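You operate a simulated robot arm through the tools that you are given. There is no shell and no other tool.

Carry out the task below with a simulated robot arm. There is one attempt and no reset: what you move stays moved.

## Task
Wind the grey vice open, oil its screw and wind it closed again.
Fine: put the red oil can back. Set down upright: red oil can.

It is judged by the outcome, as a careful person would: the job done as asked, and still so three seconds after it is handed in. It fails if anything else is knocked over, pushed out of place, dropped, spilled or broken.

## Robot
A 7-joint arm with a two-finger parallel gripper, fixed in place. Base frame: the origin is on the floor under the middle of its stand, x ahead of it, y to its left, z up. Lengths are in m, angles in rad, forces in N, time in s.
With the tool pointing down near the work surface it reaches from about 0.3 to 0.72 m from the base axis. Its first joint turns from -2.897 to 2.897 rad. Payload 3.43 kg.
The tool frame sits at the grasp point between the pads (the TCP): z along the fingers, y along the line on which they close. The tips reach 0.03 m beyond it. The gripper opens to 0.094 m. The fingers are 0.028 m wide and 0.01 m thick; the gripper's body (0.05 by 0.096 m) begins 0.055 m behind the TCP.
Orientation is that of the tool frame in the base frame, as a unit quaternion [w, x, y, z]. With the fingers straight down and closing along the base's y, the tool's x points along the base's -x, its y along +y and its z along -z.

## Interface
- The arm moves only by the tool send_rows. Its argument "targets" is one flat list of numbers, 7 for each row, row after row: the opening in per cent of the stroke, from 0 (shut) to 100 (fully open), then the shift along the tool's x, y, z in cm, then the turn, a rotation vector about the tool's x, y, z in rad. In form: [hand, tx, ty, tz, ax, ay, az, hand, tx, ty, tz, ax, ay, az, ...]. A call has 1 to 20 rows; each row is the pose to reach, as a shift and turn from the pose commanded when the call began, along the tool's axes at that moment. Each row takes 0.2 s and may step no farther than 0.05 m and 0.15 rad from the row before; otherwise, or with a gripper value out of range, the whole call is refused. Where a pose cannot be reached the arm comes as near as it can. A force on the tool above 40 N (or 10 N above the force at the start of the call, whichever is more), or a blocked arm, ends the call early, and 0.2 s more pass. The fingers move at their own pace (about 0.108 m/s each) and stop on an object; they squeeze with about 41 N. The grip force told is the motor's: it shows also when the fingers shut on nothing. Time passes only in rows, and 0.2 s behind the last, so rows that repeat a pose let the fingers close. The reply holds the time, the measured pose of the TCP, the force on the tool along the base axes, the opening and the grip force, in the units named above and with some noise, with the torque about the TCP (base axes, N m) and any sound that the robot's microphone picked up.
- Cameras (640 x 400 px; columns grow to the right, rows downward): "scene" is fixed at [0.0387, -0.503, 1.4562]; the picture's right is [0.71, -0.70, 0.00], its down [-0.26, -0.26, -0.93] and it looks along [0.65, 0.66, -0.37] (base axes); focal length 315 px, centre (320, 200). "wrist" rides on the gripper at [0.076, 0.014, -0.103] in the tool frame; the picture's right is [-0.18, 0.98, 0.00], its down [-0.75, -0.14, -0.64] and it looks along [-0.63, -0.12, 0.77] (tool axes); focal length 243 px, centre (320, 200). There is no depth. A picture from a camera that has moved, and an enlarged one, comes with that camera's place and axes in the base frame and with its lens. The place of the scene camera against the robot may be out by one fixed shift of up to 0.025 m in any direction.
- grab_frame(camera): a new picture of that camera. The clock stands still meanwhile.
- move_column(by): moves the trunk up (or, below 0, down) by that many m; the arm rides with it, the base frame stays. It gives what a move gives, with no picture.
- close_up(camera, box): a new picture of the part [left, top, right, bottom] of that camera's present view, enlarged. The clock stands still meanwhile.
- close_job(): hands the job in; it is judged then, once.

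Nothing tells you positions but the pictures and the camera data. Unless the task says otherwise, let go and move clear before handing in.

The tools are called after "Request:" by a JSON object that holds its "name" and its "arguments". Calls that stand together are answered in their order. send_rows: Moves the arm, as the interface text tells. Its arguments: {"type":"object","properties":{"targets":{"type":"array"}},"required":["targets"]} The other tools are called the same way: move_column (by) moves the trunk up or down; grab_frame (camera) takes a picture; close_up (camera, box) takes an enlarged picture of a part of a camera's view; close_job () hands the job in.

At the start:

```text
time: 0.0
tool_pos: [0.5311, 0.0856, 1.2575]
tool_rot: [0.001, 0.0, 1.0, 0.0]
wrist_force: [0.4, 0.6, 0.8]
moment: [0.01, 0.01, 0.02]
gripper_width: 0.0939
grasp_force: 0.0
trunk travel left (down, up): [-0.25, 0.34]
```

scene: 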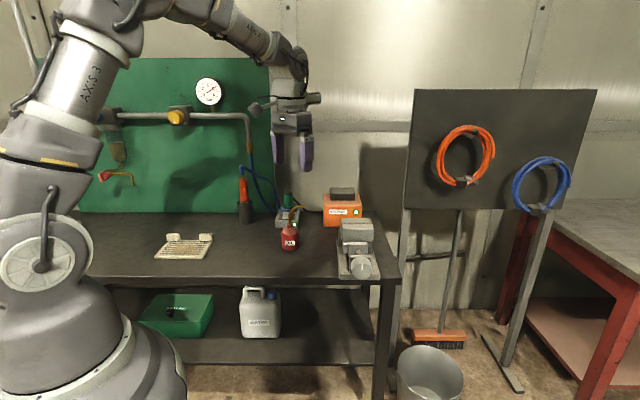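
wrist: 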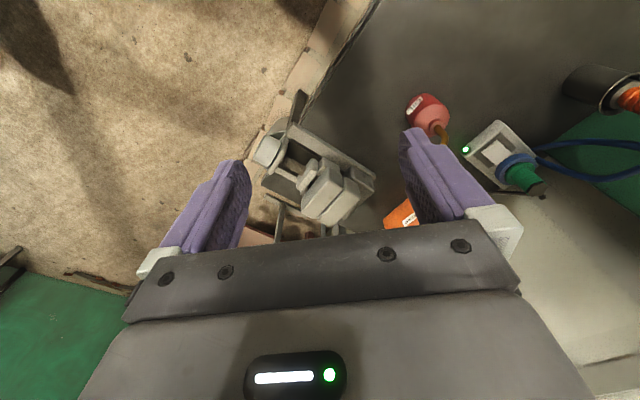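

I see a workbench with a grey vice near its front right corner, a red oil can left of it, an orange box behind it and a small device with a green cap. I'll take enlarged pictures to work out where things are before I move anything.

Request:
{"name": "close_up", "arguments": {"camera": "scene", "box": [260, 180, 400, 290]}}

Request:
{"name": "close_up", "arguments": {"camera": "wrist", "box": [230, 70, 480, 250]}}

Request:
{"name": "close_up", "arguments": {"camera": "scene", "box": [80, 80, 340, 270]}}

```text
3.64 times, centred on (330, 235) of scene
camera zoom: at [0.0387, -0.503, 1.4562], right [0.71, -0.7, 0.0], down [-0.26, -0.26, -0.93], along [0.65, 0.66, -0.37], focal length 1146 px, centre (284, 73)
```

zoom: 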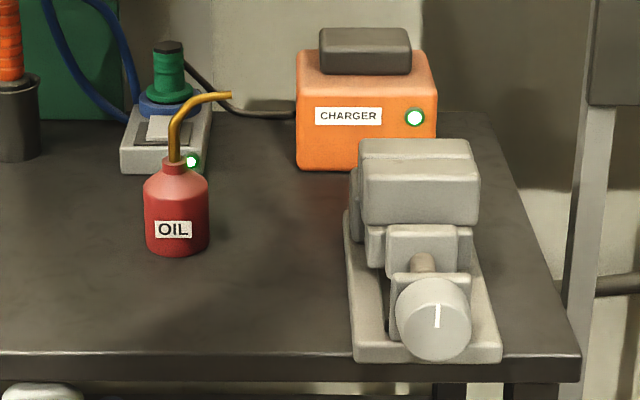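

```text
2.22 times, centred on (355, 160) of wrist
camera zoom: at [0.454, 0.0991, 1.3608], right [0.18, 0.98, 0.0], down [0.75, -0.14, 0.64], along [0.63, -0.12, -0.77], focal length 539 px, centre (242, 289)
```

zoom: 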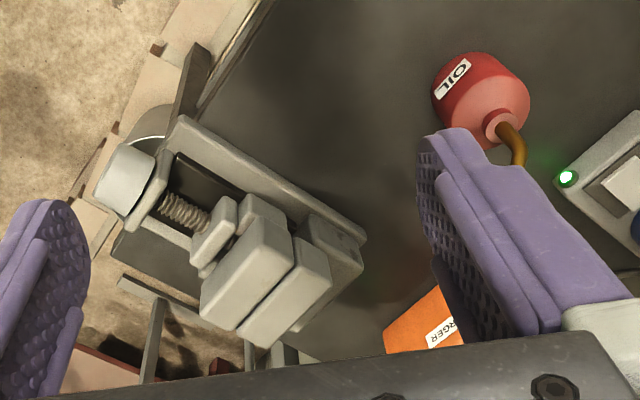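

```text
2.11 times, centred on (210, 175) of scene
camera zoom: at [0.0387, -0.503, 1.4562], right [0.71, -0.7, 0.0], down [-0.26, -0.26, -0.93], along [0.65, 0.66, -0.37], focal length 663 px, centre (552, 253)
```

zoom: 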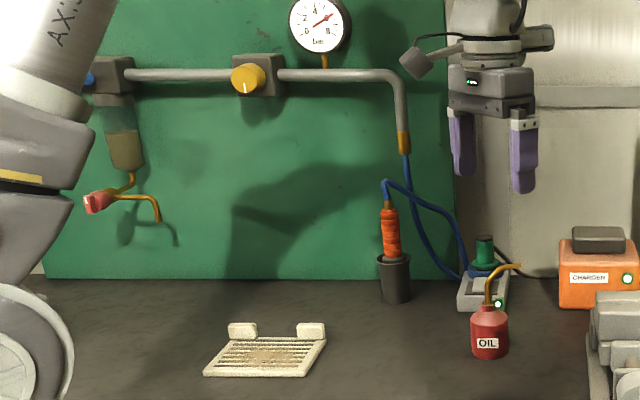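

The bench sits at about 45° to the base. The vice knob is near (0.655, -0.043, 0.942) and faces me along -[0.7, 0.7, 0]; the oil can is near (0.63, 0.25). I'll start turning the tool toward horizontal, staying high and clear, to see how the arm copes and get a better look at the vice.

Request:
{"name": "send_rows", "arguments": {"targets": [50, 0.5, -2.55, 0.2, -0.0512, -0.1235, -0.0512, 50, 1.0, -5.1, 0.4, -0.1023, -0.2471, -0.1023, 50, 1.5, -7.65, 0.6, -0.1535, -0.3706, -0.1535, 50, 2.0, -10.2, 0.8, -0.2047, -0.4942, -0.2047, 50, 2.5, -12.75, 1.0, -0.2558, -0.6177, -0.2558, 50, 3.0, -15.3, 1.2, -0.307, -0.7413, -0.307]}}

Request:
{"name": "grab_frame", "arguments": {"camera": "wrist"}}

Request:
{"name": "grab_frame", "arguments": {"camera": "scene"}}

```text
time: 1.4
tool_pos: [0.5011, -0.0672, 1.2464]
tool_rot: [0.361, -0.148, 0.909, 0.149]
wrist_force: [-0.7, -0.5, 0.9]
moment: [0.01, -0.02, 0.01]
gripper_width: 0.047
grasp_force: 0.0
trunk travel left (down, up): [-0.25, 0.34]
```

```text
taken
camera wrist: at [0.3793, -0.1058, 1.2668], right [-0.24, 0.93, 0.29], down [0.19, -0.25, 0.95], along [0.95, 0.28, -0.11], focal length 243 px, centre (320, 200)
```

wrist: 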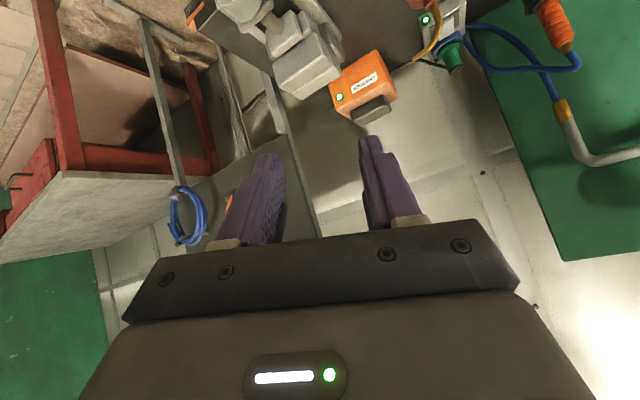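

```text
taken
```

scene: 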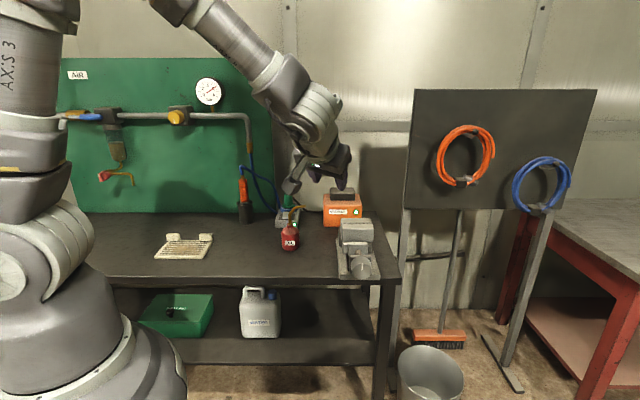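

The half-turn was reached cleanly. Next I'll finish turning so the tool points along the vice axis, still in front of the bench and above it.

Request:
{"name": "send_rows", "arguments": {"targets": [50, 1.41, -2.2, -0.84, -0.0512, -0.1235, -0.0512, 50, 2.83, -4.4, -1.68, -0.1023, -0.2471, -0.1023, 50, 4.24, -6.6, -2.52, -0.1535, -0.3706, -0.1535, 50, 5.65, -8.8, -3.35, -0.2047, -0.4942, -0.2047, 50, 7.07, -11.0, -4.19, -0.2558, -0.6177, -0.2558, 50, 8.48, -13.2, -5.03, -0.307, -0.7413, -0.307]}}

Request:
{"name": "grab_frame", "arguments": {"camera": "wrist"}}

Request:
{"name": "grab_frame", "arguments": {"camera": "scene"}}

```text
time: 2.8
tool_pos: [0.4623, -0.2242, 1.2021]
tool_rot: [0.654, -0.271, 0.652, 0.271]
wrist_force: [0.3, -0.8, -0.1]
moment: [-0.02, 0.01, 0.0]
gripper_width: 0.047
grasp_force: 0.0
trunk travel left (down, up): [-0.25, 0.34]
```

```text
taken
camera wrist: at [0.3783, -0.2857, 1.1251], right [-0.7, 0.69, 0.18], down [-0.36, -0.56, 0.75], along [0.62, 0.46, 0.63], focal length 243 px, centre (320, 200)
```

wrist: 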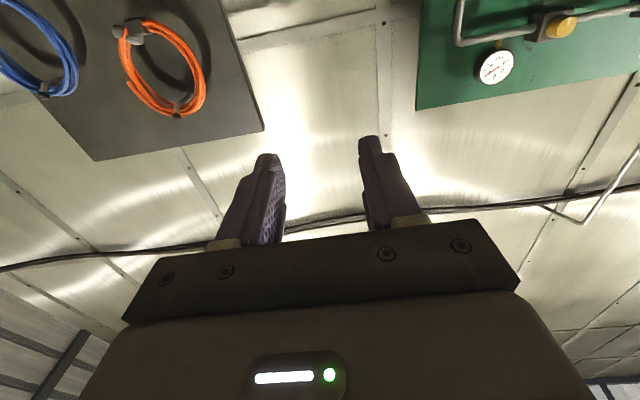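

```text
taken
```

scene: 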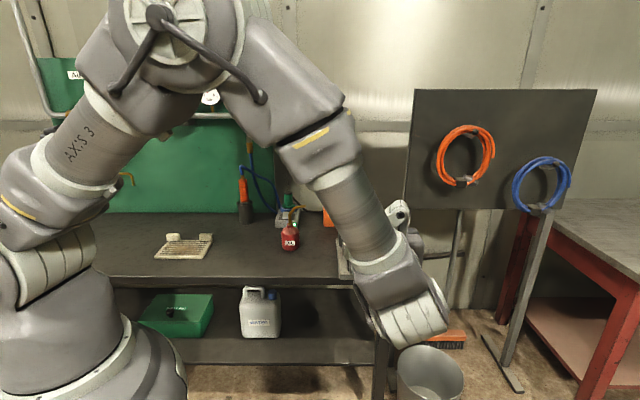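

The horizontal pose was reached with the camera underneath. Here in free space I'll test how far the wrist twists, as that decides how much I can turn the knob on each grasp.

Request:
{"name": "send_rows", "arguments": {"targets": [50, 0, 0, 0, 0, 0, 0.15, 50, 0, 0, 0, 0, 0, 0.3, 50, 0, 0, 0, 0, 0, 0.45, 50, 0, 0, 0, 0, 0, 0.6, 50, 0, 0, 0, 0, 0, 0.75, 50, 0, 0, 0, 0, 0, 0.9, 50, 0, 0, 0, 0, 0, 1.05, 50, 0, 0, 0, 0, 0, 1.2, 50, 0, 0, 0, 0, 0, 1.35, 50, 0, 0, 0, 0, 0, 1.5]}}

Request:
{"name": "send_rows", "arguments": {"targets": [50, 0, 0, 0, 0, 0, 0.15, 50, 0, 0, 0, 0, 0, 0.3, 50, 0, 0, 0, 0, 0, 0.45, 50, 0, 0, 0, 0, 0, 0.6, 50, 0, 0, 0, 0, 0, 0.75, 50, 0, 0, 0, 0, 0, 0.9, 50, 0, 0, 0, 0, 0, 1.05, 50, 0, 0, 0, 0, 0, 1.2, 50, 0, 0, 0, 0, 0, 1.35, 50, 0, 0, 0, 0, 0, 1.5]}}

Request:
{"name": "grab_frame", "arguments": {"camera": "wrist"}}

Request:
{"name": "grab_frame", "arguments": {"camera": "scene"}}

```text
time: 5.0
tool_pos: [0.461, -0.2233, 1.2004]
tool_rot: [0.293, 0.248, 0.662, 0.644]
wrist_force: [-0.4, -0.8, 1.1]
moment: [-0.02, 0.05, 0.02]
gripper_width: 0.047
grasp_force: 0.1
trunk travel left (down, up): [-0.25, 0.34]
```

```text
time: 7.2
tool_pos: [0.4618, -0.2221, 1.201]
tool_rot: [-0.226, 0.633, 0.316, 0.67]
wrist_force: [0.8, -1.3, 0.0]
moment: [0.0, -0.01, -0.01]
gripper_width: 0.0472
grasp_force: 0.1
trunk travel left (down, up): [-0.25, 0.34]
```

```text
taken
camera wrist: at [0.3905, -0.2968, 1.2776], right [0.71, -0.71, -0.05], down [-0.48, -0.43, -0.77], along [0.52, 0.56, -0.64], focal length 243 px, centre (320, 200)
```

wrist: 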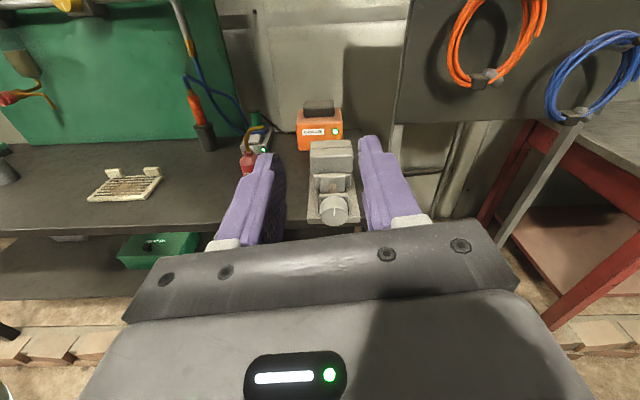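

```text
taken
```

scene: 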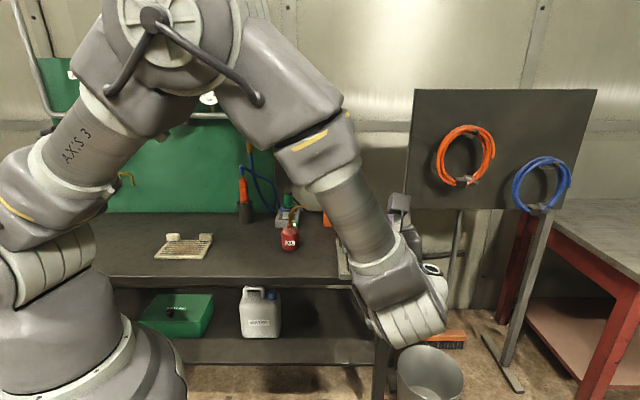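

The twist carries on to 3 rad, so I can work with the camera above the gripper looking down at the vice. I'll take a close look from here.

Request:
{"name": "close_up", "arguments": {"camera": "wrist", "box": [230, 90, 390, 230]}}

```text
2.86 times, centred on (310, 160) of wrist
camera zoom: at [0.3905, -0.2968, 1.2776], right [0.71, -0.71, -0.05], down [-0.48, -0.43, -0.77], along [0.52, 0.56, -0.64], focal length 693 px, centre (349, 314)
```

zoom: 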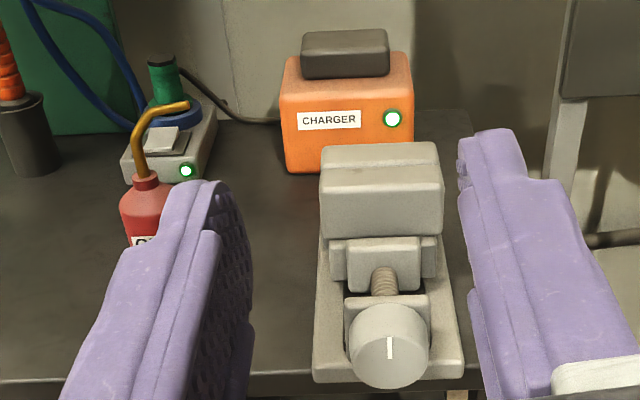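

The knob is now clearly visible; I estimate its front face at (0.662, -0.046, 0.934) and its diameter at about 0.058. The hand is well in front of the bench, so I'll lower the trunk to working height.

Request:
{"name": "move_column", "arguments": {"by": -0.13}}

Request:
{"name": "move_column", "arguments": {"by": -0.1}}

Request:
{"name": "send_rows", "arguments": {"targets": [80, 0, 0, 0, 0, 0, 0.1416]}}

Request:
{"name": "grab_frame", "arguments": {"camera": "wrist"}}

Request:
{"name": "grab_frame", "arguments": {"camera": "scene"}}

```text
time: 8.8
tool_pos: [0.461, -0.2218, 1.0704]
tool_rot: [-0.225, 0.632, 0.317, 0.67]
wrist_force: [-0.3, -0.3, -0.7]
moment: [0.04, -0.02, 0.0]
gripper_width: 0.0471
grasp_force: 0.1
trunk travel left (down, up): [-0.12, 0.47]
```

```text
time: 10.1
tool_pos: [0.4609, -0.2223, 0.9711]
tool_rot: [-0.224, 0.632, 0.316, 0.671]
wrist_force: [-0.9, -0.7, -0.5]
moment: [-0.01, -0.01, 0.03]
gripper_width: 0.0469
grasp_force: 0.1
trunk travel left (down, up): [-0.02, 0.57]
```

```text
time: 10.5
tool_pos: [0.4619, -0.2232, 0.9689]
tool_rot: [-0.271, 0.653, 0.271, 0.653]
wrist_force: [0.6, 0.1, -0.1]
moment: [-0.02, 0.0, -0.01]
gripper_width: 0.0751
grasp_force: 0.0
trunk travel left (down, up): [-0.02, 0.57]
```

```text
taken
camera wrist: at [0.3981, -0.3045, 1.0465], right [0.7, -0.69, -0.18], down [-0.55, -0.35, -0.75], along [0.46, 0.63, -0.63], focal length 243 px, centre (320, 200)
```

wrist: 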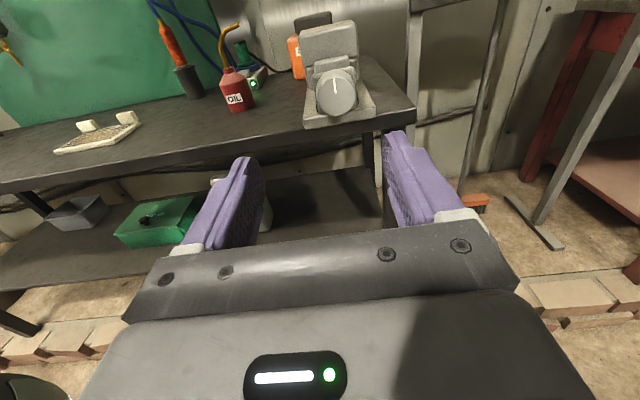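

```text
taken
```

scene: 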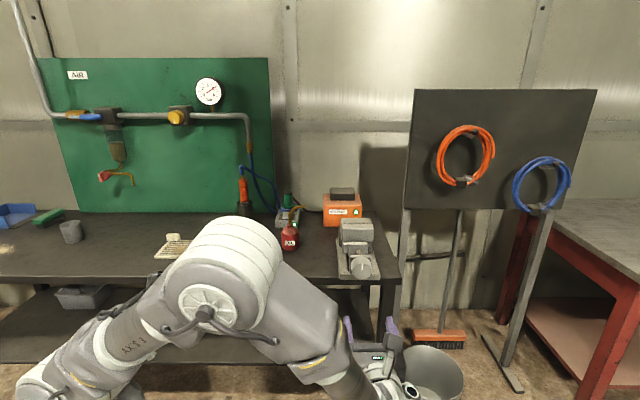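

The hand is in front of the bench at working height. I'll take a close view of the vice, the knob and the oil can from here.

Request:
{"name": "close_up", "arguments": {"camera": "wrist", "box": [270, 10, 400, 140]}}

Request:
{"name": "close_up", "arguments": {"camera": "wrist", "box": [190, 10, 300, 130]}}

Request:
{"name": "close_up", "arguments": {"camera": "scene", "box": [270, 170, 410, 300]}}

```text
3.08 times, centred on (335, 75) of wrist
camera zoom: at [0.3981, -0.3045, 1.0465], right [0.7, -0.69, -0.18], down [-0.55, -0.35, -0.75], along [0.46, 0.63, -0.63], focal length 746 px, centre (274, 585)
```

zoom: 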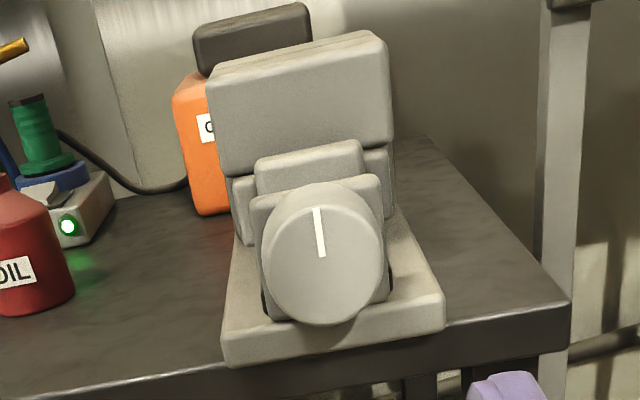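

```text
3.33 times, centred on (245, 70) of wrist
camera zoom: at [0.3981, -0.3045, 1.0465], right [0.7, -0.69, -0.18], down [-0.55, -0.35, -0.75], along [0.46, 0.63, -0.63], focal length 809 px, centre (570, 633)
```

zoom: 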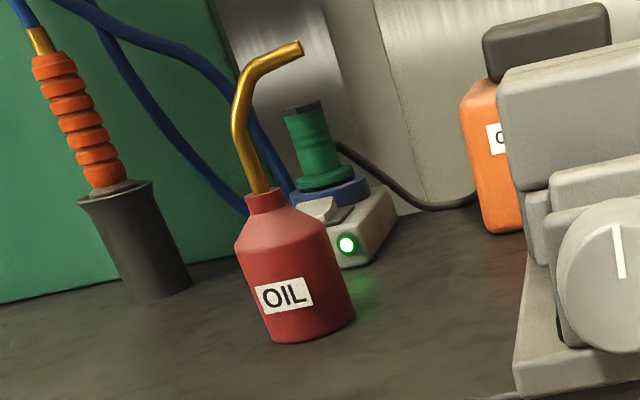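

```text
3.08 times, centred on (340, 235) of scene
camera zoom: at [0.0387, -0.503, 1.4562], right [0.71, -0.7, 0.0], down [-0.26, -0.26, -0.93], along [0.65, 0.66, -0.37], focal length 970 px, centre (258, 92)
```

zoom: 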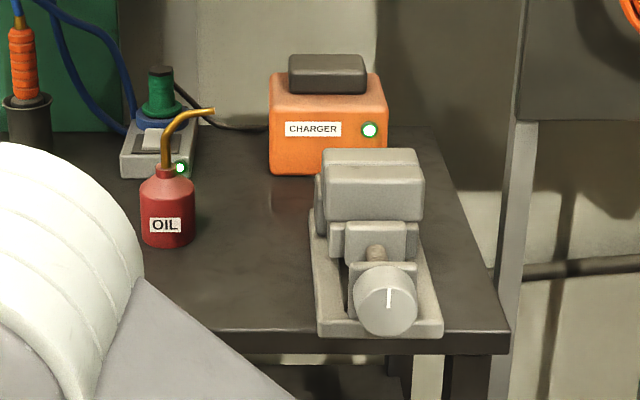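

The bench top is at about z 0.888. The knob's axis is at about z 0.936, its radius about 0.029, and it sticks out roughly a centimetre past the base plate. I'll move to a pre-grasp spot straight in front of the knob with the fingers open, then check alignment.

Request:
{"name": "send_rows", "arguments": {"targets": [95, -0.66, 0.28, 3.7, 0, 0, 0, 95, -1.32, 0.56, 7.4, 0, 0, 0, 95, -1.98, 0.85, 11.1, 0, 0, 0, 95, -2.64, 1.13, 14.8, 0, 0, 0, 95, -3.3, 1.41, 17.5, 0, 0, 0]}}

Request:
{"name": "grab_frame", "arguments": {"camera": "wrist"}}

Request:
{"name": "close_up", "arguments": {"camera": "scene", "box": [280, 190, 440, 320]}}

```text
time: 11.7
tool_pos: [0.5944, -0.1073, 0.9382]
tool_rot: [-0.271, 0.654, 0.27, 0.653]
wrist_force: [0.3, 0.7, 0.4]
moment: [-0.02, 0.0, 0.0]
gripper_width: 0.0891
grasp_force: 0.0
trunk travel left (down, up): [-0.02, 0.57]
```

```text
taken
camera wrist: at [0.5312, -0.1899, 1.0141], right [0.7, -0.69, -0.18], down [-0.55, -0.35, -0.75], along [0.46, 0.63, -0.63], focal length 243 px, centre (320, 200)
```

wrist: 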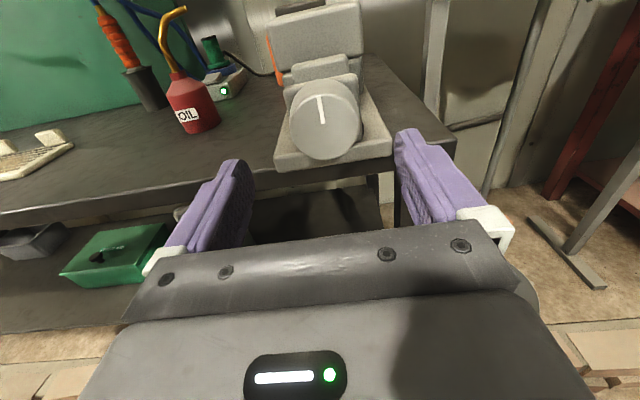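

```text
3.08 times, centred on (360, 255) of scene
camera zoom: at [0.0387, -0.503, 1.4562], right [0.71, -0.7, 0.0], down [-0.26, -0.26, -0.93], along [0.65, 0.66, -0.37], focal length 970 px, centre (197, 31)
```

zoom: 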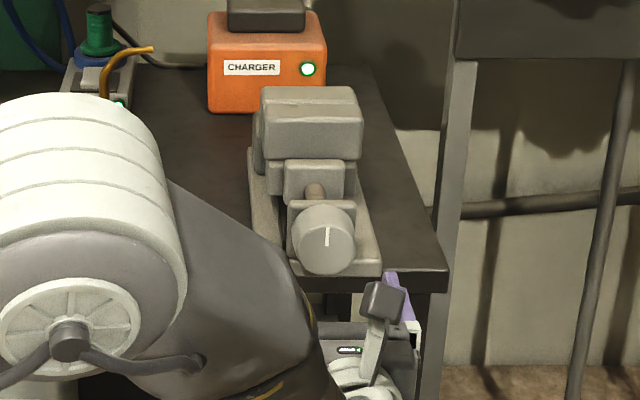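

I'm aligned to within a few millimetres. I'll zoom in to measure the knob's centre accurately and find the gap between knob and plate.

Request:
{"name": "close_up", "arguments": {"camera": "wrist", "box": [250, 40, 410, 180]}}

```text
2.86 times, centred on (330, 110) of wrist
camera zoom: at [0.5312, -0.1899, 1.0141], right [0.7, -0.69, -0.18], down [-0.55, -0.35, -0.75], along [0.46, 0.63, -0.63], focal length 693 px, centre (291, 457)
```

zoom: 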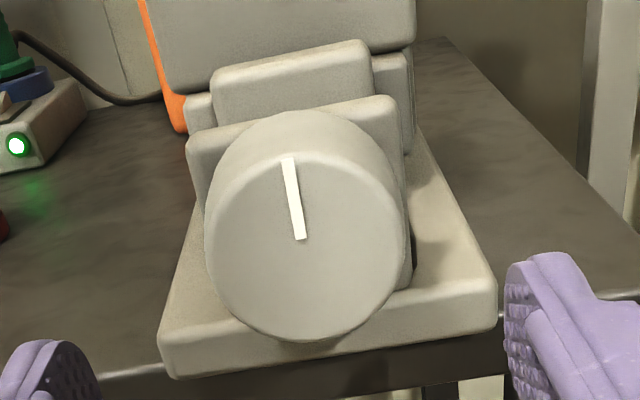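

The knob's front centre is at (0.660, -0.044, 0.934), about 13 mm ahead of the plate's front face. I'll advance so that only about 11 mm of fingertip overlaps the knob, which keeps the fingers clear of the plate as they turn, and check before closing.

Request:
{"name": "send_rows", "arguments": {"targets": [95, -0.2, 0.1, 3.0, 0, 0, 0, 95, -0.4, 0.2, 5.5, 0, 0, 0, 95, -0.4, 0.2, 7.0, 0, 0, 0]}}

Request:
{"name": "grab_frame", "arguments": {"camera": "wrist"}}

Request:
{"name": "close_up", "arguments": {"camera": "wrist", "box": [220, 80, 440, 240]}}

Request:
{"name": "close_up", "arguments": {"camera": "scene", "box": [300, 210, 420, 310]}}

```text
time: 12.5
tool_pos: [0.6453, -0.0597, 0.9345]
tool_rot: [-0.271, 0.653, 0.271, 0.653]
wrist_force: [-0.4, -0.4, 0.2]
moment: [0.03, 0.01, 0.01]
gripper_width: 0.0892
grasp_force: 0.0
trunk travel left (down, up): [-0.02, 0.57]
```

```text
taken
camera wrist: at [0.5829, -0.1419, 1.0108], right [0.7, -0.69, -0.18], down [-0.55, -0.35, -0.75], along [0.46, 0.63, -0.63], focal length 243 px, centre (320, 200)
```

wrist: 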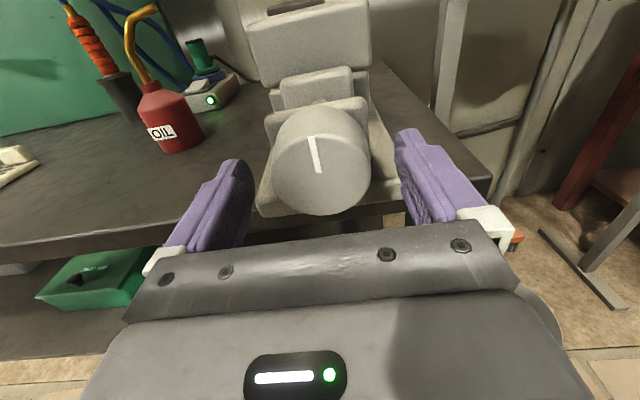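

```text
2.50 times, centred on (330, 160) of wrist
camera zoom: at [0.5829, -0.1419, 1.0108], right [0.7, -0.69, -0.18], down [-0.55, -0.35, -0.75], along [0.46, 0.63, -0.63], focal length 606 px, centre (295, 300)
```

zoom: 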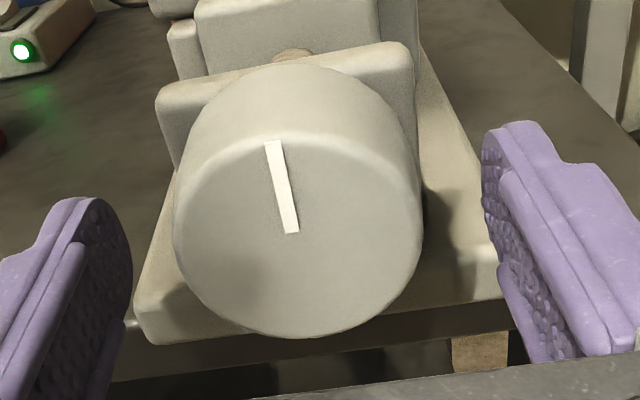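

```text
4.00 times, centred on (360, 260) of scene
camera zoom: at [0.0387, -0.503, 1.4562], right [0.71, -0.7, 0.0], down [-0.26, -0.26, -0.93], along [0.65, 0.66, -0.37], focal length 1260 px, centre (160, -40)
```

zoom: 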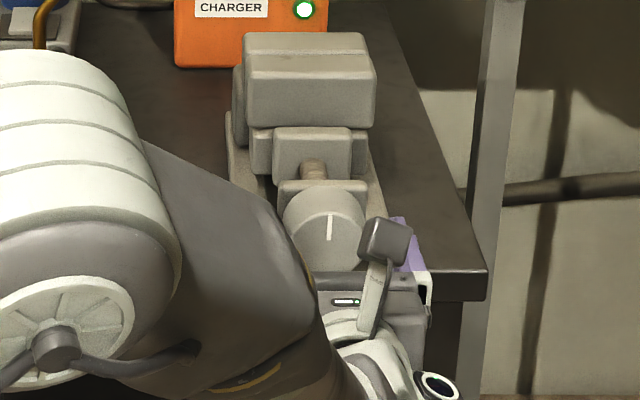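

The fingers straddle the knob evenly and the alignment looks good. I'll close on it and confirm the grip.

Request:
{"name": "send_rows", "arguments": {"targets": [40, 0, 0, 0, 0, 0, 0, 40, 0, 0, 0, 0, 0, 0, 40, 0, 0, 0, 0, 0, 0, 40, 0, 0, 0, 0, 0, 0]}}

Request:
{"name": "close_up", "arguments": {"camera": "wrist", "box": [220, 80, 440, 240]}}

```text
time: 13.5
tool_pos: [0.6464, -0.06, 0.9347]
tool_rot: [-0.27, 0.653, 0.271, 0.653]
wrist_force: [10.2, -2.2, 4.9]
moment: [0.0, 0.01, -0.59]
gripper_width: 0.0568
grasp_force: 44.7
trunk travel left (down, up): [-0.02, 0.57]
```

```text
2.50 times, centred on (330, 160) of wrist
camera zoom: at [0.5834, -0.1425, 1.0108], right [0.69, -0.69, -0.18], down [-0.55, -0.35, -0.75], along [0.46, 0.63, -0.63], focal length 606 px, centre (295, 300)
```

zoom: 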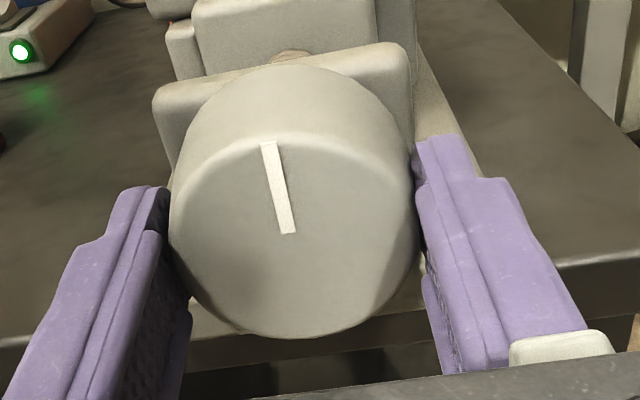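

The grip is firm at 0.0568 m width. I'll ease off the small side load and try a small counter-clockwise turn, which is the usual opening direction, to see how the knob and jaw respond.

Request:
{"name": "send_rows", "arguments": {"targets": [40, 0, 0.1, 0, 0, 0, 0, 40, 0, 0.15, 0, 0, 0, -0.1, 40, 0, 0.15, 0, 0, 0, -0.2, 40, 0, 0.15, 0, 0, 0, -0.3]}}

Request:
{"name": "close_up", "arguments": {"camera": "wrist", "box": [220, 80, 440, 240]}}

Request:
{"name": "close_up", "arguments": {"camera": "scene", "box": [300, 210, 420, 310]}}

```text
time: 14.5
tool_pos: [0.6478, -0.0608, 0.9349]
tool_rot: [-0.17, 0.605, 0.365, 0.687]
wrist_force: [10.5, -0.7, 16.8]
moment: [0.07, -0.07, 0.21]
gripper_width: 0.0568
grasp_force: 45.2
trunk travel left (down, up): [-0.02, 0.57]
```

```text
2.50 times, centred on (330, 160) of wrist
camera zoom: at [0.5673, -0.1266, 1.0114], right [0.7, -0.7, 0.12], down [-0.39, -0.52, -0.76], along [0.6, 0.49, -0.64], focal length 606 px, centre (295, 300)
```

zoom: 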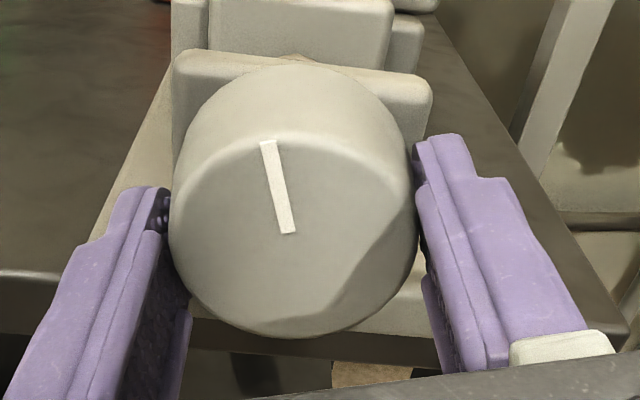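

```text
4.00 times, centred on (360, 260) of scene
camera zoom: at [0.0387, -0.503, 1.4562], right [0.71, -0.7, 0.0], down [-0.26, -0.26, -0.93], along [0.65, 0.66, -0.37], focal length 1260 px, centre (160, -40)
```

zoom: 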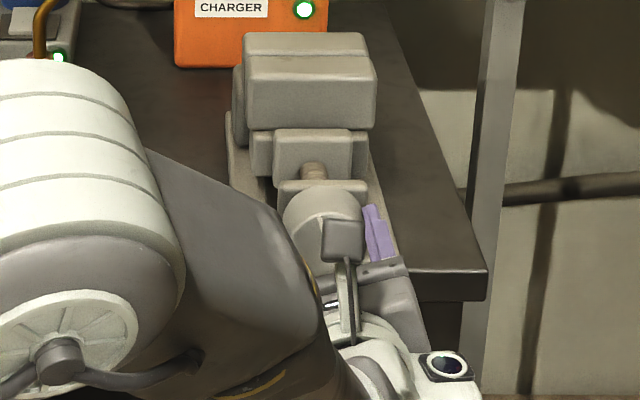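

The knob turned with the hand and the jaw seems to have crept toward the knob. I'll keep turning counter-clockwise in stages, shifting slightly to relieve the load, and watch the jaw.

Request:
{"name": "send_rows", "arguments": {"targets": [40, 0.143, 0.044, 0, 0, 0, -0.12, 40, 0.143, 0.044, 0, 0, 0, -0.24, 40, 0.143, 0.044, 0, 0, 0, -0.36, 40, 0.143, 0.044, 0, 0, 0, -0.48, 40, 0.143, 0.044, 0, 0, 0, -0.6]}}

Request:
{"name": "close_up", "arguments": {"camera": "wrist", "box": [220, 80, 440, 240]}}

Request:
{"name": "close_up", "arguments": {"camera": "scene", "box": [300, 210, 420, 310]}}

```text
time: 15.7
tool_pos: [0.6478, -0.0614, 0.9345]
tool_rot: [0.041, 0.47, 0.527, 0.707]
wrist_force: [18.1, 0.4, 17.9]
moment: [-0.13, 0.14, -0.08]
gripper_width: 0.0564
grasp_force: 44.8
trunk travel left (down, up): [-0.02, 0.57]
```

```text
2.50 times, centred on (330, 160) of wrist
camera zoom: at [0.5382, -0.0974, 0.9935], right [0.53, -0.53, 0.66], down [-0.1, -0.81, -0.58], along [0.84, 0.24, -0.48], focal length 606 px, centre (295, 300)
```

zoom: 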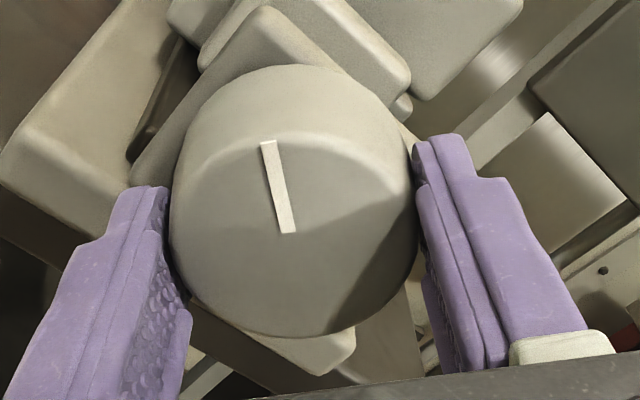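

```text
4.00 times, centred on (360, 260) of scene
camera zoom: at [0.0387, -0.503, 1.4562], right [0.71, -0.7, 0.0], down [-0.26, -0.26, -0.93], along [0.65, 0.66, -0.37], focal length 1260 px, centre (160, -40)
```

zoom: 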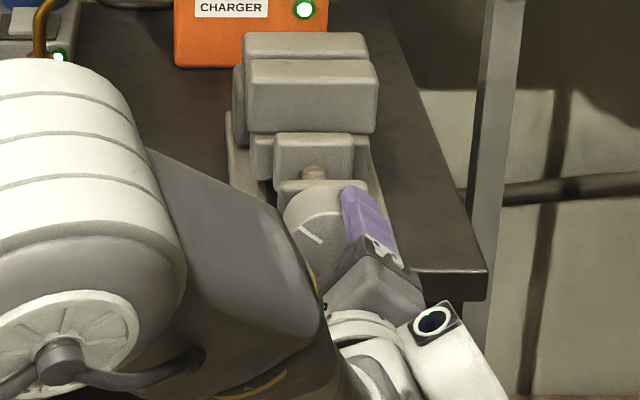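

Counter-clockwise does open it: the jaw is moving toward the knob. Side forces have built up, so I'll check which way a small shift relieves them before going on.

Request:
{"name": "send_rows", "arguments": {"targets": [40, -0.093, -0.117, 0, 0, 0, 0, 40, -0.093, -0.117, 0, 0, 0, 0]}}

```text
time: 16.3
tool_pos: [0.6473, -0.0611, 0.9331]
tool_rot: [0.041, 0.469, 0.527, 0.707]
wrist_force: [24.4, 0.9, 31.1]
moment: [0.39, -0.33, -0.78]
gripper_width: 0.0567
grasp_force: 45.3
trunk travel left (down, up): [-0.02, 0.57]
```

Moving down raised the load, so the knob's axis is a few millimetres higher and to the right. I'll shift that way to unload the grip.

Request:
{"name": "send_rows", "arguments": {"targets": [40, 0.03, 0.2, 0.05, 0, 0, 0, 40, 0.061, 0.4, 0.1, 0, 0, 0, 40, 0.061, 0.4, 0.1, 0, 0, 0]}}

```text
time: 17.1
tool_pos: [0.6477, -0.0616, 0.9353]
tool_rot: [0.039, 0.471, 0.528, 0.705]
wrist_force: [2.5, 1.6, 8.1]
moment: [0.77, -0.73, 0.26]
gripper_width: 0.0566
grasp_force: 44.9
trunk travel left (down, up): [-0.02, 0.57]
```

The load is relieved, so I'll carry on winding counter-clockwise.

Request:
{"name": "send_rows", "arguments": {"targets": [40, 0.05, 0.063, 0, 0, 0, -0.12, 40, 0.05, 0.063, 0, 0, 0, -0.24, 40, 0.05, 0.063, 0, 0, 0, -0.36, 40, 0.05, 0.063, 0, 0, 0, -0.48, 40, 0.05, 0.063, 0, 0, 0, -0.6]}}

Request:
{"name": "close_up", "arguments": {"camera": "wrist", "box": [220, 80, 440, 240]}}

Request:
{"name": "close_up", "arguments": {"camera": "scene", "box": [300, 210, 420, 310]}}

```text
time: 18.3
tool_pos: [0.6475, -0.0624, 0.9353]
tool_rot: [0.247, 0.294, 0.644, 0.662]
wrist_force: [-13.8, 1.3, -10.8]
moment: [-0.57, 0.54, -0.37]
gripper_width: 0.0565
grasp_force: 45.2
trunk travel left (down, up): [-0.02, 0.57]
```

```text
2.50 times, centred on (330, 160) of wrist
camera zoom: at [0.5214, -0.0809, 0.9559], right [0.18, -0.18, 0.97], down [0.07, -0.98, -0.19], along [0.98, 0.1, -0.16], focal length 606 px, centre (295, 300)
```

zoom: 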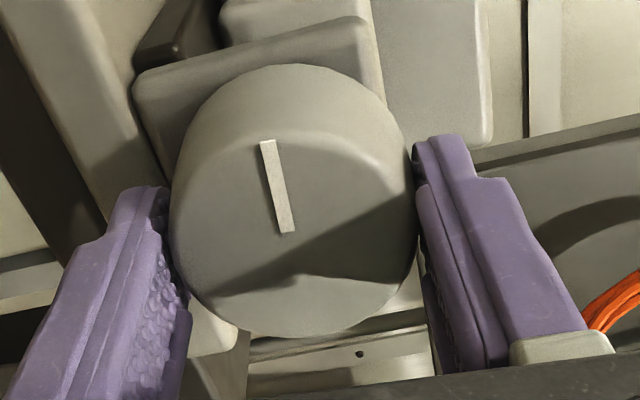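

```text
4.00 times, centred on (360, 260) of scene
camera zoom: at [0.0387, -0.503, 1.4562], right [0.71, -0.7, 0.0], down [-0.26, -0.26, -0.93], along [0.65, 0.66, -0.37], focal length 1260 px, centre (160, -40)
```

zoom: 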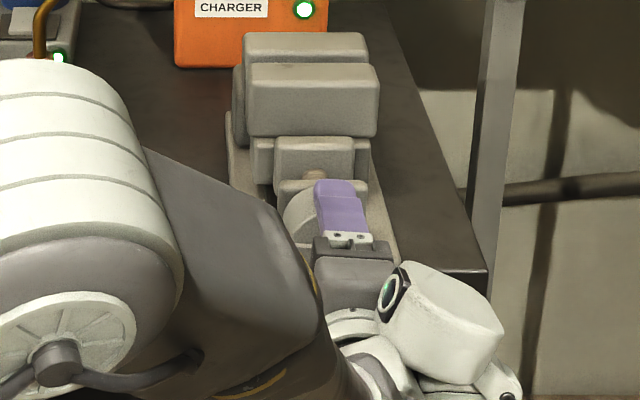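

The opening is going steadily, with the jaw now clearly separated from the fixed one. I'll continue with another small relief shift.

Request:
{"name": "send_rows", "arguments": {"targets": [40, 0.111, -0.128, -0.08, 0, 0, -0.1, 40, 0.111, -0.128, -0.08, 0, 0, -0.22, 40, 0.111, -0.128, -0.08, 0, 0, -0.34, 40, 0.111, -0.128, -0.08, 0, 0, -0.46, 40, 0.111, -0.128, -0.08, 0, 0, -0.58]}}

Request:
{"name": "close_up", "arguments": {"camera": "wrist", "box": [220, 80, 440, 240]}}

Request:
{"name": "close_up", "arguments": {"camera": "scene", "box": [300, 210, 420, 310]}}

```text
time: 19.5
tool_pos: [0.6479, -0.0605, 0.9355]
tool_rot: [0.427, 0.097, 0.7, 0.564]
wrist_force: [3.3, -1.7, 2.3]
moment: [0.09, -0.1, -0.28]
gripper_width: 0.0567
grasp_force: 45.1
trunk travel left (down, up): [-0.02, 0.57]
```

```text
2.50 times, centred on (330, 160) of wrist
camera zoom: at [0.5223, -0.0818, 0.9121], right [-0.23, 0.23, 0.95], down [0.06, -0.97, 0.25], along [0.97, 0.11, 0.21], focal length 606 px, centre (295, 300)
```

zoom: 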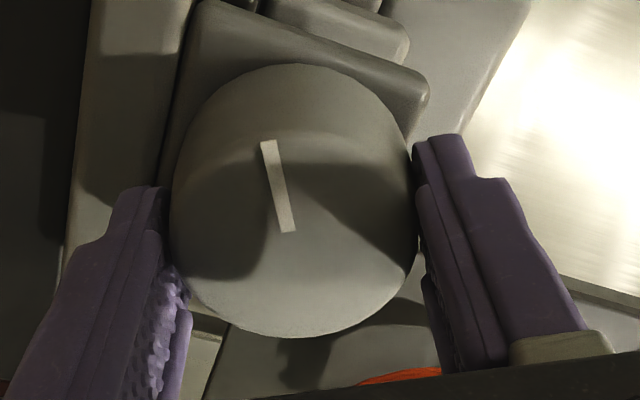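

```text
4.00 times, centred on (360, 260) of scene
camera zoom: at [0.0387, -0.503, 1.4562], right [0.71, -0.7, 0.0], down [-0.26, -0.26, -0.93], along [0.65, 0.66, -0.37], focal length 1260 px, centre (160, -40)
```

zoom: 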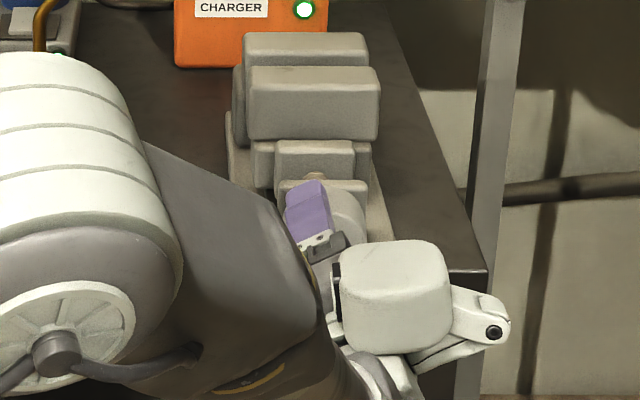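

The forces are low and the jaw keeps moving, so I'll continue.

Request:
{"name": "send_rows", "arguments": {"targets": [40, 0, 0, 0, 0, 0, -0.12, 40, 0, 0, 0, 0, 0, -0.24, 40, 0, 0, 0, 0, 0, -0.36, 40, 0, 0, 0, 0, 0, -0.48, 40, 0, 0, 0, 0, 0, -0.6]}}

Request:
{"name": "close_up", "arguments": {"camera": "scene", "box": [300, 210, 420, 310]}}

```text
time: 20.7
tool_pos: [0.6467, -0.0612, 0.9359]
tool_rot: [0.575, -0.115, 0.696, 0.414]
wrist_force: [5.2, -1.4, 14.5]
moment: [0.52, -0.52, 0.03]
gripper_width: 0.0566
grasp_force: 44.8
trunk travel left (down, up): [-0.02, 0.57]
```

```text
4.00 times, centred on (360, 260) of scene
camera zoom: at [0.0387, -0.503, 1.4562], right [0.71, -0.7, 0.0], down [-0.26, -0.26, -0.93], along [0.65, 0.66, -0.37], focal length 1260 px, centre (160, -40)
```

zoom: 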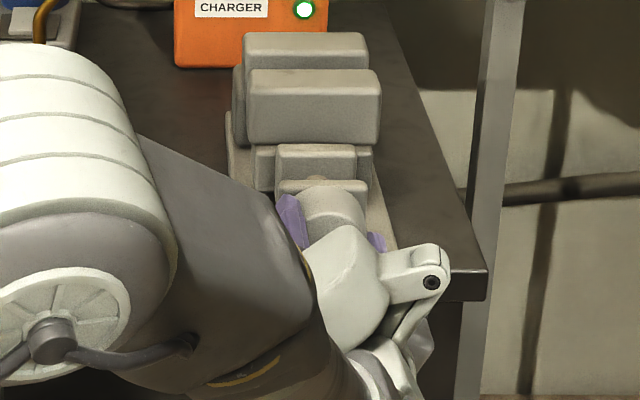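

It's still opening smoothly. I'll continue with a small upward relief.

Request:
{"name": "send_rows", "arguments": {"targets": [40, -0.107, 0.053, 0, 0, 0, -0.12, 40, -0.107, 0.053, 0, 0, 0, -0.24, 40, -0.107, 0.053, 0, 0, 0, -0.36, 40, -0.107, 0.053, 0, 0, 0, -0.48, 40, -0.107, 0.053, 0, 0, 0, -0.6]}}

Request:
{"name": "close_up", "arguments": {"camera": "scene", "box": [300, 210, 420, 310]}}

Request:
{"name": "close_up", "arguments": {"camera": "wrist", "box": [220, 80, 440, 240]}}

```text
time: 21.9
tool_pos: [0.645, -0.0603, 0.9381]
tool_rot: [0.671, -0.316, 0.632, 0.224]
wrist_force: [2.2, 3.6, 11.0]
moment: [0.5, -0.48, -0.35]
gripper_width: 0.0566
grasp_force: 44.9
trunk travel left (down, up): [-0.02, 0.57]
```

```text
4.00 times, centred on (360, 260) of scene
camera zoom: at [0.0387, -0.503, 1.4562], right [0.71, -0.7, 0.0], down [-0.26, -0.26, -0.93], along [0.65, 0.66, -0.37], focal length 1260 px, centre (160, -40)
```

zoom: 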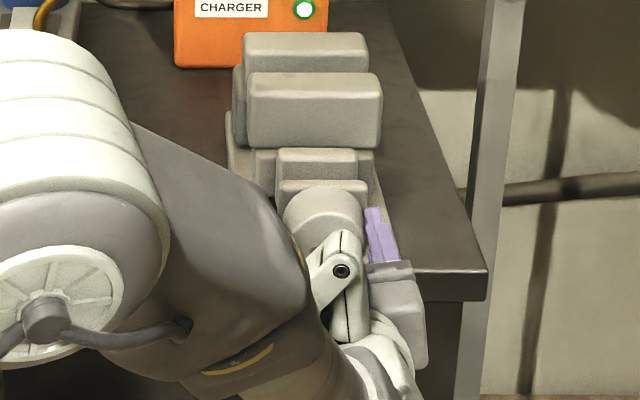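

```text
2.50 times, centred on (330, 160) of wrist
camera zoom: at [0.5707, -0.1303, 0.8605], right [-0.71, 0.7, 0.04], down [-0.43, -0.48, 0.77], along [0.56, 0.52, 0.64], focal length 606 px, centre (295, 300)
```

zoom: 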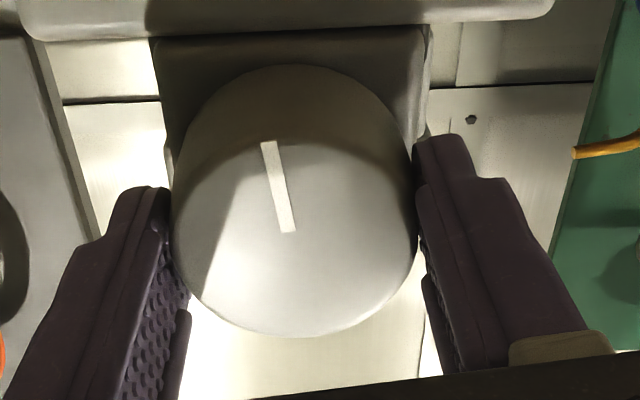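

Still opening. I'll keep going and watch for the end stop, both the vice's and the arm's.

Request:
{"name": "send_rows", "arguments": {"targets": [40, -0.099, -0.014, 0.05, 0, 0, -0.12, 40, -0.099, -0.014, 0.05, 0, 0, -0.24, 40, -0.099, -0.014, 0.05, 0, 0, -0.36, 40, -0.099, -0.014, 0.05, 0, 0, -0.48, 40, -0.099, -0.014, 0.05, 0, 0, -0.6]}}

Request:
{"name": "close_up", "arguments": {"camera": "scene", "box": [300, 210, 420, 310]}}

Request:
{"name": "close_up", "arguments": {"camera": "wrist", "box": [220, 80, 440, 240]}}

```text
time: 22.6
tool_pos: [0.6459, -0.0597, 0.9366]
tool_rot: [0.693, -0.378, 0.594, 0.153]
wrist_force: [-10.6, -2.3, 8.9]
moment: [-0.01, 0.01, 0.26]
gripper_width: 0.0565
grasp_force: 44.6
out of reach, approached as far as the arm can: row 2
trunk travel left (down, up): [-0.02, 0.57]
stopped in row 3: the force on the tool passed its limit at 56 N (the readings are from after the stop); the commanded pose is now the measured one
```

```text
4.00 times, centred on (360, 260) of scene
camera zoom: at [0.0387, -0.503, 1.4562], right [0.71, -0.7, 0.0], down [-0.26, -0.26, -0.93], along [0.65, 0.66, -0.37], focal length 1260 px, centre (160, -40)
```

zoom: 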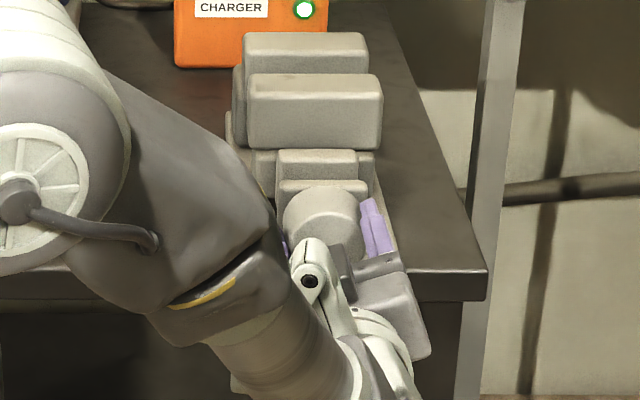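

```text
2.50 times, centred on (330, 160) of wrist
camera zoom: at [0.5822, -0.1407, 0.8601], right [-0.7, 0.7, -0.16], down [-0.55, -0.37, 0.75], along [0.47, 0.61, 0.64], focal length 606 px, centre (295, 300)
```

zoom: 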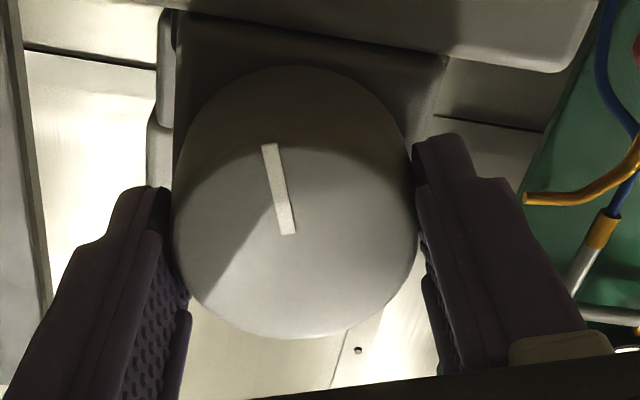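

The arm has reached its own twist limit after about 3.4 rad. I'll let go, back off, and look at how far the vice has opened.

Request:
{"name": "send_rows", "arguments": {"targets": [95, 0, 0, 0, 0, 0, 0, 95, 0, 0, 0, 0, 0, 0, 95, 0, 0, -2.5, 0, 0, 0, 95, 0, 0, -5.5, 0, 0, 0, 95, 0, 0, -9, 0, 0, 0, 95, 0, 0, -9, 0, 0, 0.15, 95, 0, 0, -9, 0, 0, 0.3]}}

Request:
{"name": "grab_frame", "arguments": {"camera": "scene"}}

Request:
{"name": "close_up", "arguments": {"camera": "scene", "box": [300, 210, 420, 310]}}

```text
time: 24.1
tool_pos: [0.5841, -0.1243, 0.9348]
tool_rot: [0.661, -0.285, 0.645, 0.257]
wrist_force: [-0.6, 0.2, 0.6]
moment: [0.0, 0.0, 0.03]
gripper_width: 0.0892
grasp_force: 0.1
trunk travel left (down, up): [-0.02, 0.57]
```

```text
taken
```

scene: 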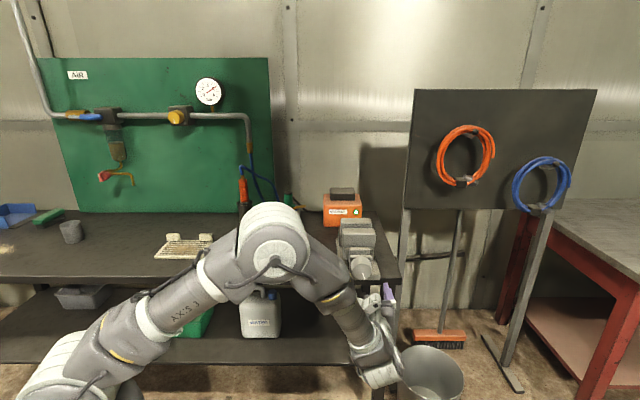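

```text
4.00 times, centred on (360, 260) of scene
camera zoom: at [0.0387, -0.503, 1.4562], right [0.71, -0.7, 0.0], down [-0.26, -0.26, -0.93], along [0.65, 0.66, -0.37], focal length 1260 px, centre (160, -40)
```

zoom: 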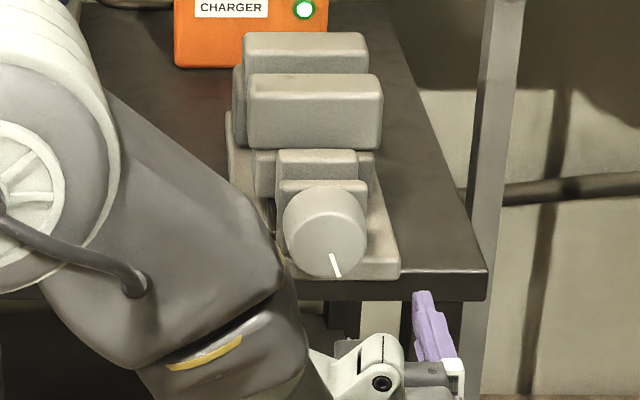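

The knob mark shows just over half a turn and the jaw has moved well open. I'll twist the empty hand back so the camera is on top, and look at the vice.

Request:
{"name": "send_rows", "arguments": {"targets": [95, 0, 0, -0.2, 0, 0, 0.15, 95, 0, 0, -0.4, 0, 0, 0.3, 95, 0, 0, -0.6, 0, 0, 0.45, 95, 0, 0, -0.8, 0, 0, 0.6, 95, 0, 0, -1, 0, 0, 0.75, 95, 0, 0, -1, 0, 0, 0.9, 95, 0, 0, -1, 0, 0, 1.05, 95, 0, 0, -1, 0, 0, 1.2, 95, 0, 0, -1, 0, 0, 1.35, 95, 0, 0, -1, 0, 0, 1.5]}}

Request:
{"name": "send_rows", "arguments": {"targets": [95, 0, 0, 0, 0, 0, 0.15, 95, 0, 0, 0, 0, 0, 0.3, 95, 0, 0, 0, 0, 0, 0.45, 95, 0, 0, 0, 0, 0, 0.6, 95, 0, 0, 0, 0, 0, 0.75, 95, 0, 0, 0, 0, 0, 0.9, 95, 0, 0, 0, 0, 0, 1.05, 95, 0, 0, 0, 0, 0, 1.2, 95, 0, 0, 0, 0, 0, 1.35, 95, 0, 0, 0, 0, 0, 1.5, 95, 0, 0, 0, 0, 0, 1.65]}}

Request:
{"name": "grab_frame", "arguments": {"camera": "wrist"}}

Request:
{"name": "grab_frame", "arguments": {"camera": "scene"}}

```text
time: 26.4
tool_pos: [0.5773, -0.1294, 0.9341]
tool_rot: [0.308, 0.232, 0.666, 0.638]
wrist_force: [0.7, 1.1, -0.4]
moment: [0.0, -0.02, -0.05]
gripper_width: 0.0893
grasp_force: 0.1
trunk travel left (down, up): [-0.02, 0.57]
```

```text
time: 28.8
tool_pos: [0.5771, -0.1308, 0.9348]
tool_rot: [-0.259, 0.648, 0.28, 0.66]
wrist_force: [-1.0, -0.6, -0.2]
moment: [-0.01, 0.01, 0.0]
gripper_width: 0.0892
grasp_force: 0.1
trunk travel left (down, up): [-0.02, 0.57]
```

```text
taken
camera wrist: at [0.5119, -0.2109, 1.0116], right [0.7, -0.7, -0.15], down [-0.53, -0.37, -0.76], along [0.48, 0.61, -0.63], focal length 243 px, centre (320, 200)
```

wrist: 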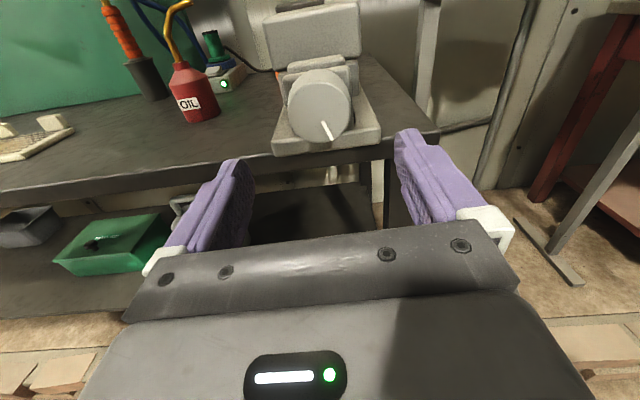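

```text
taken
```

scene: 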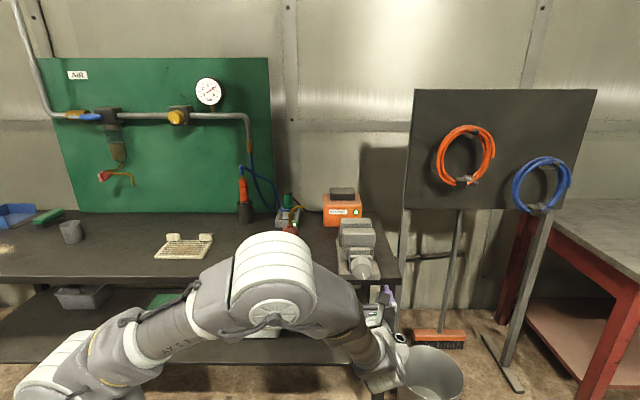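

The elbow stays well in front of the bench. I'll zoom in on the vice to check its opening.

Request:
{"name": "close_up", "arguments": {"camera": "wrist", "box": [250, 0, 400, 160]}}

Request:
{"name": "close_up", "arguments": {"camera": "scene", "box": [320, 205, 400, 285]}}

```text
2.50 times, centred on (325, 80) of wrist
camera zoom: at [0.5119, -0.2109, 1.0116], right [0.7, -0.7, -0.15], down [-0.53, -0.37, -0.76], along [0.48, 0.61, -0.63], focal length 606 px, centre (308, 500)
```

zoom: 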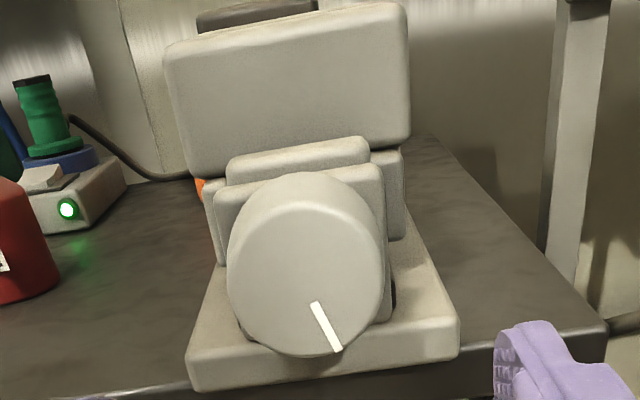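

```text
5.00 times, centred on (360, 245) of scene
camera zoom: at [0.0387, -0.503, 1.4562], right [0.71, -0.7, 0.0], down [-0.26, -0.26, -0.93], along [0.65, 0.66, -0.37], focal length 1576 px, centre (120, -25)
```

zoom: 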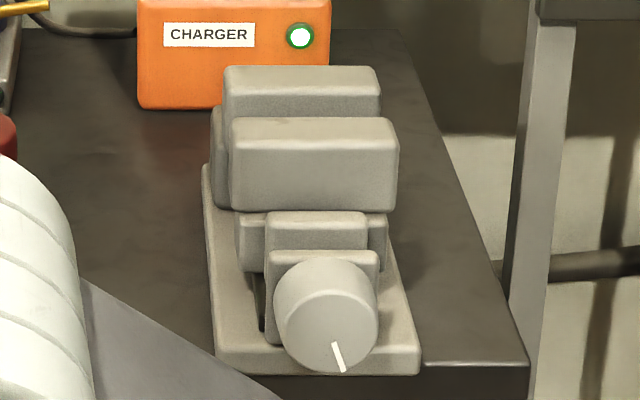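

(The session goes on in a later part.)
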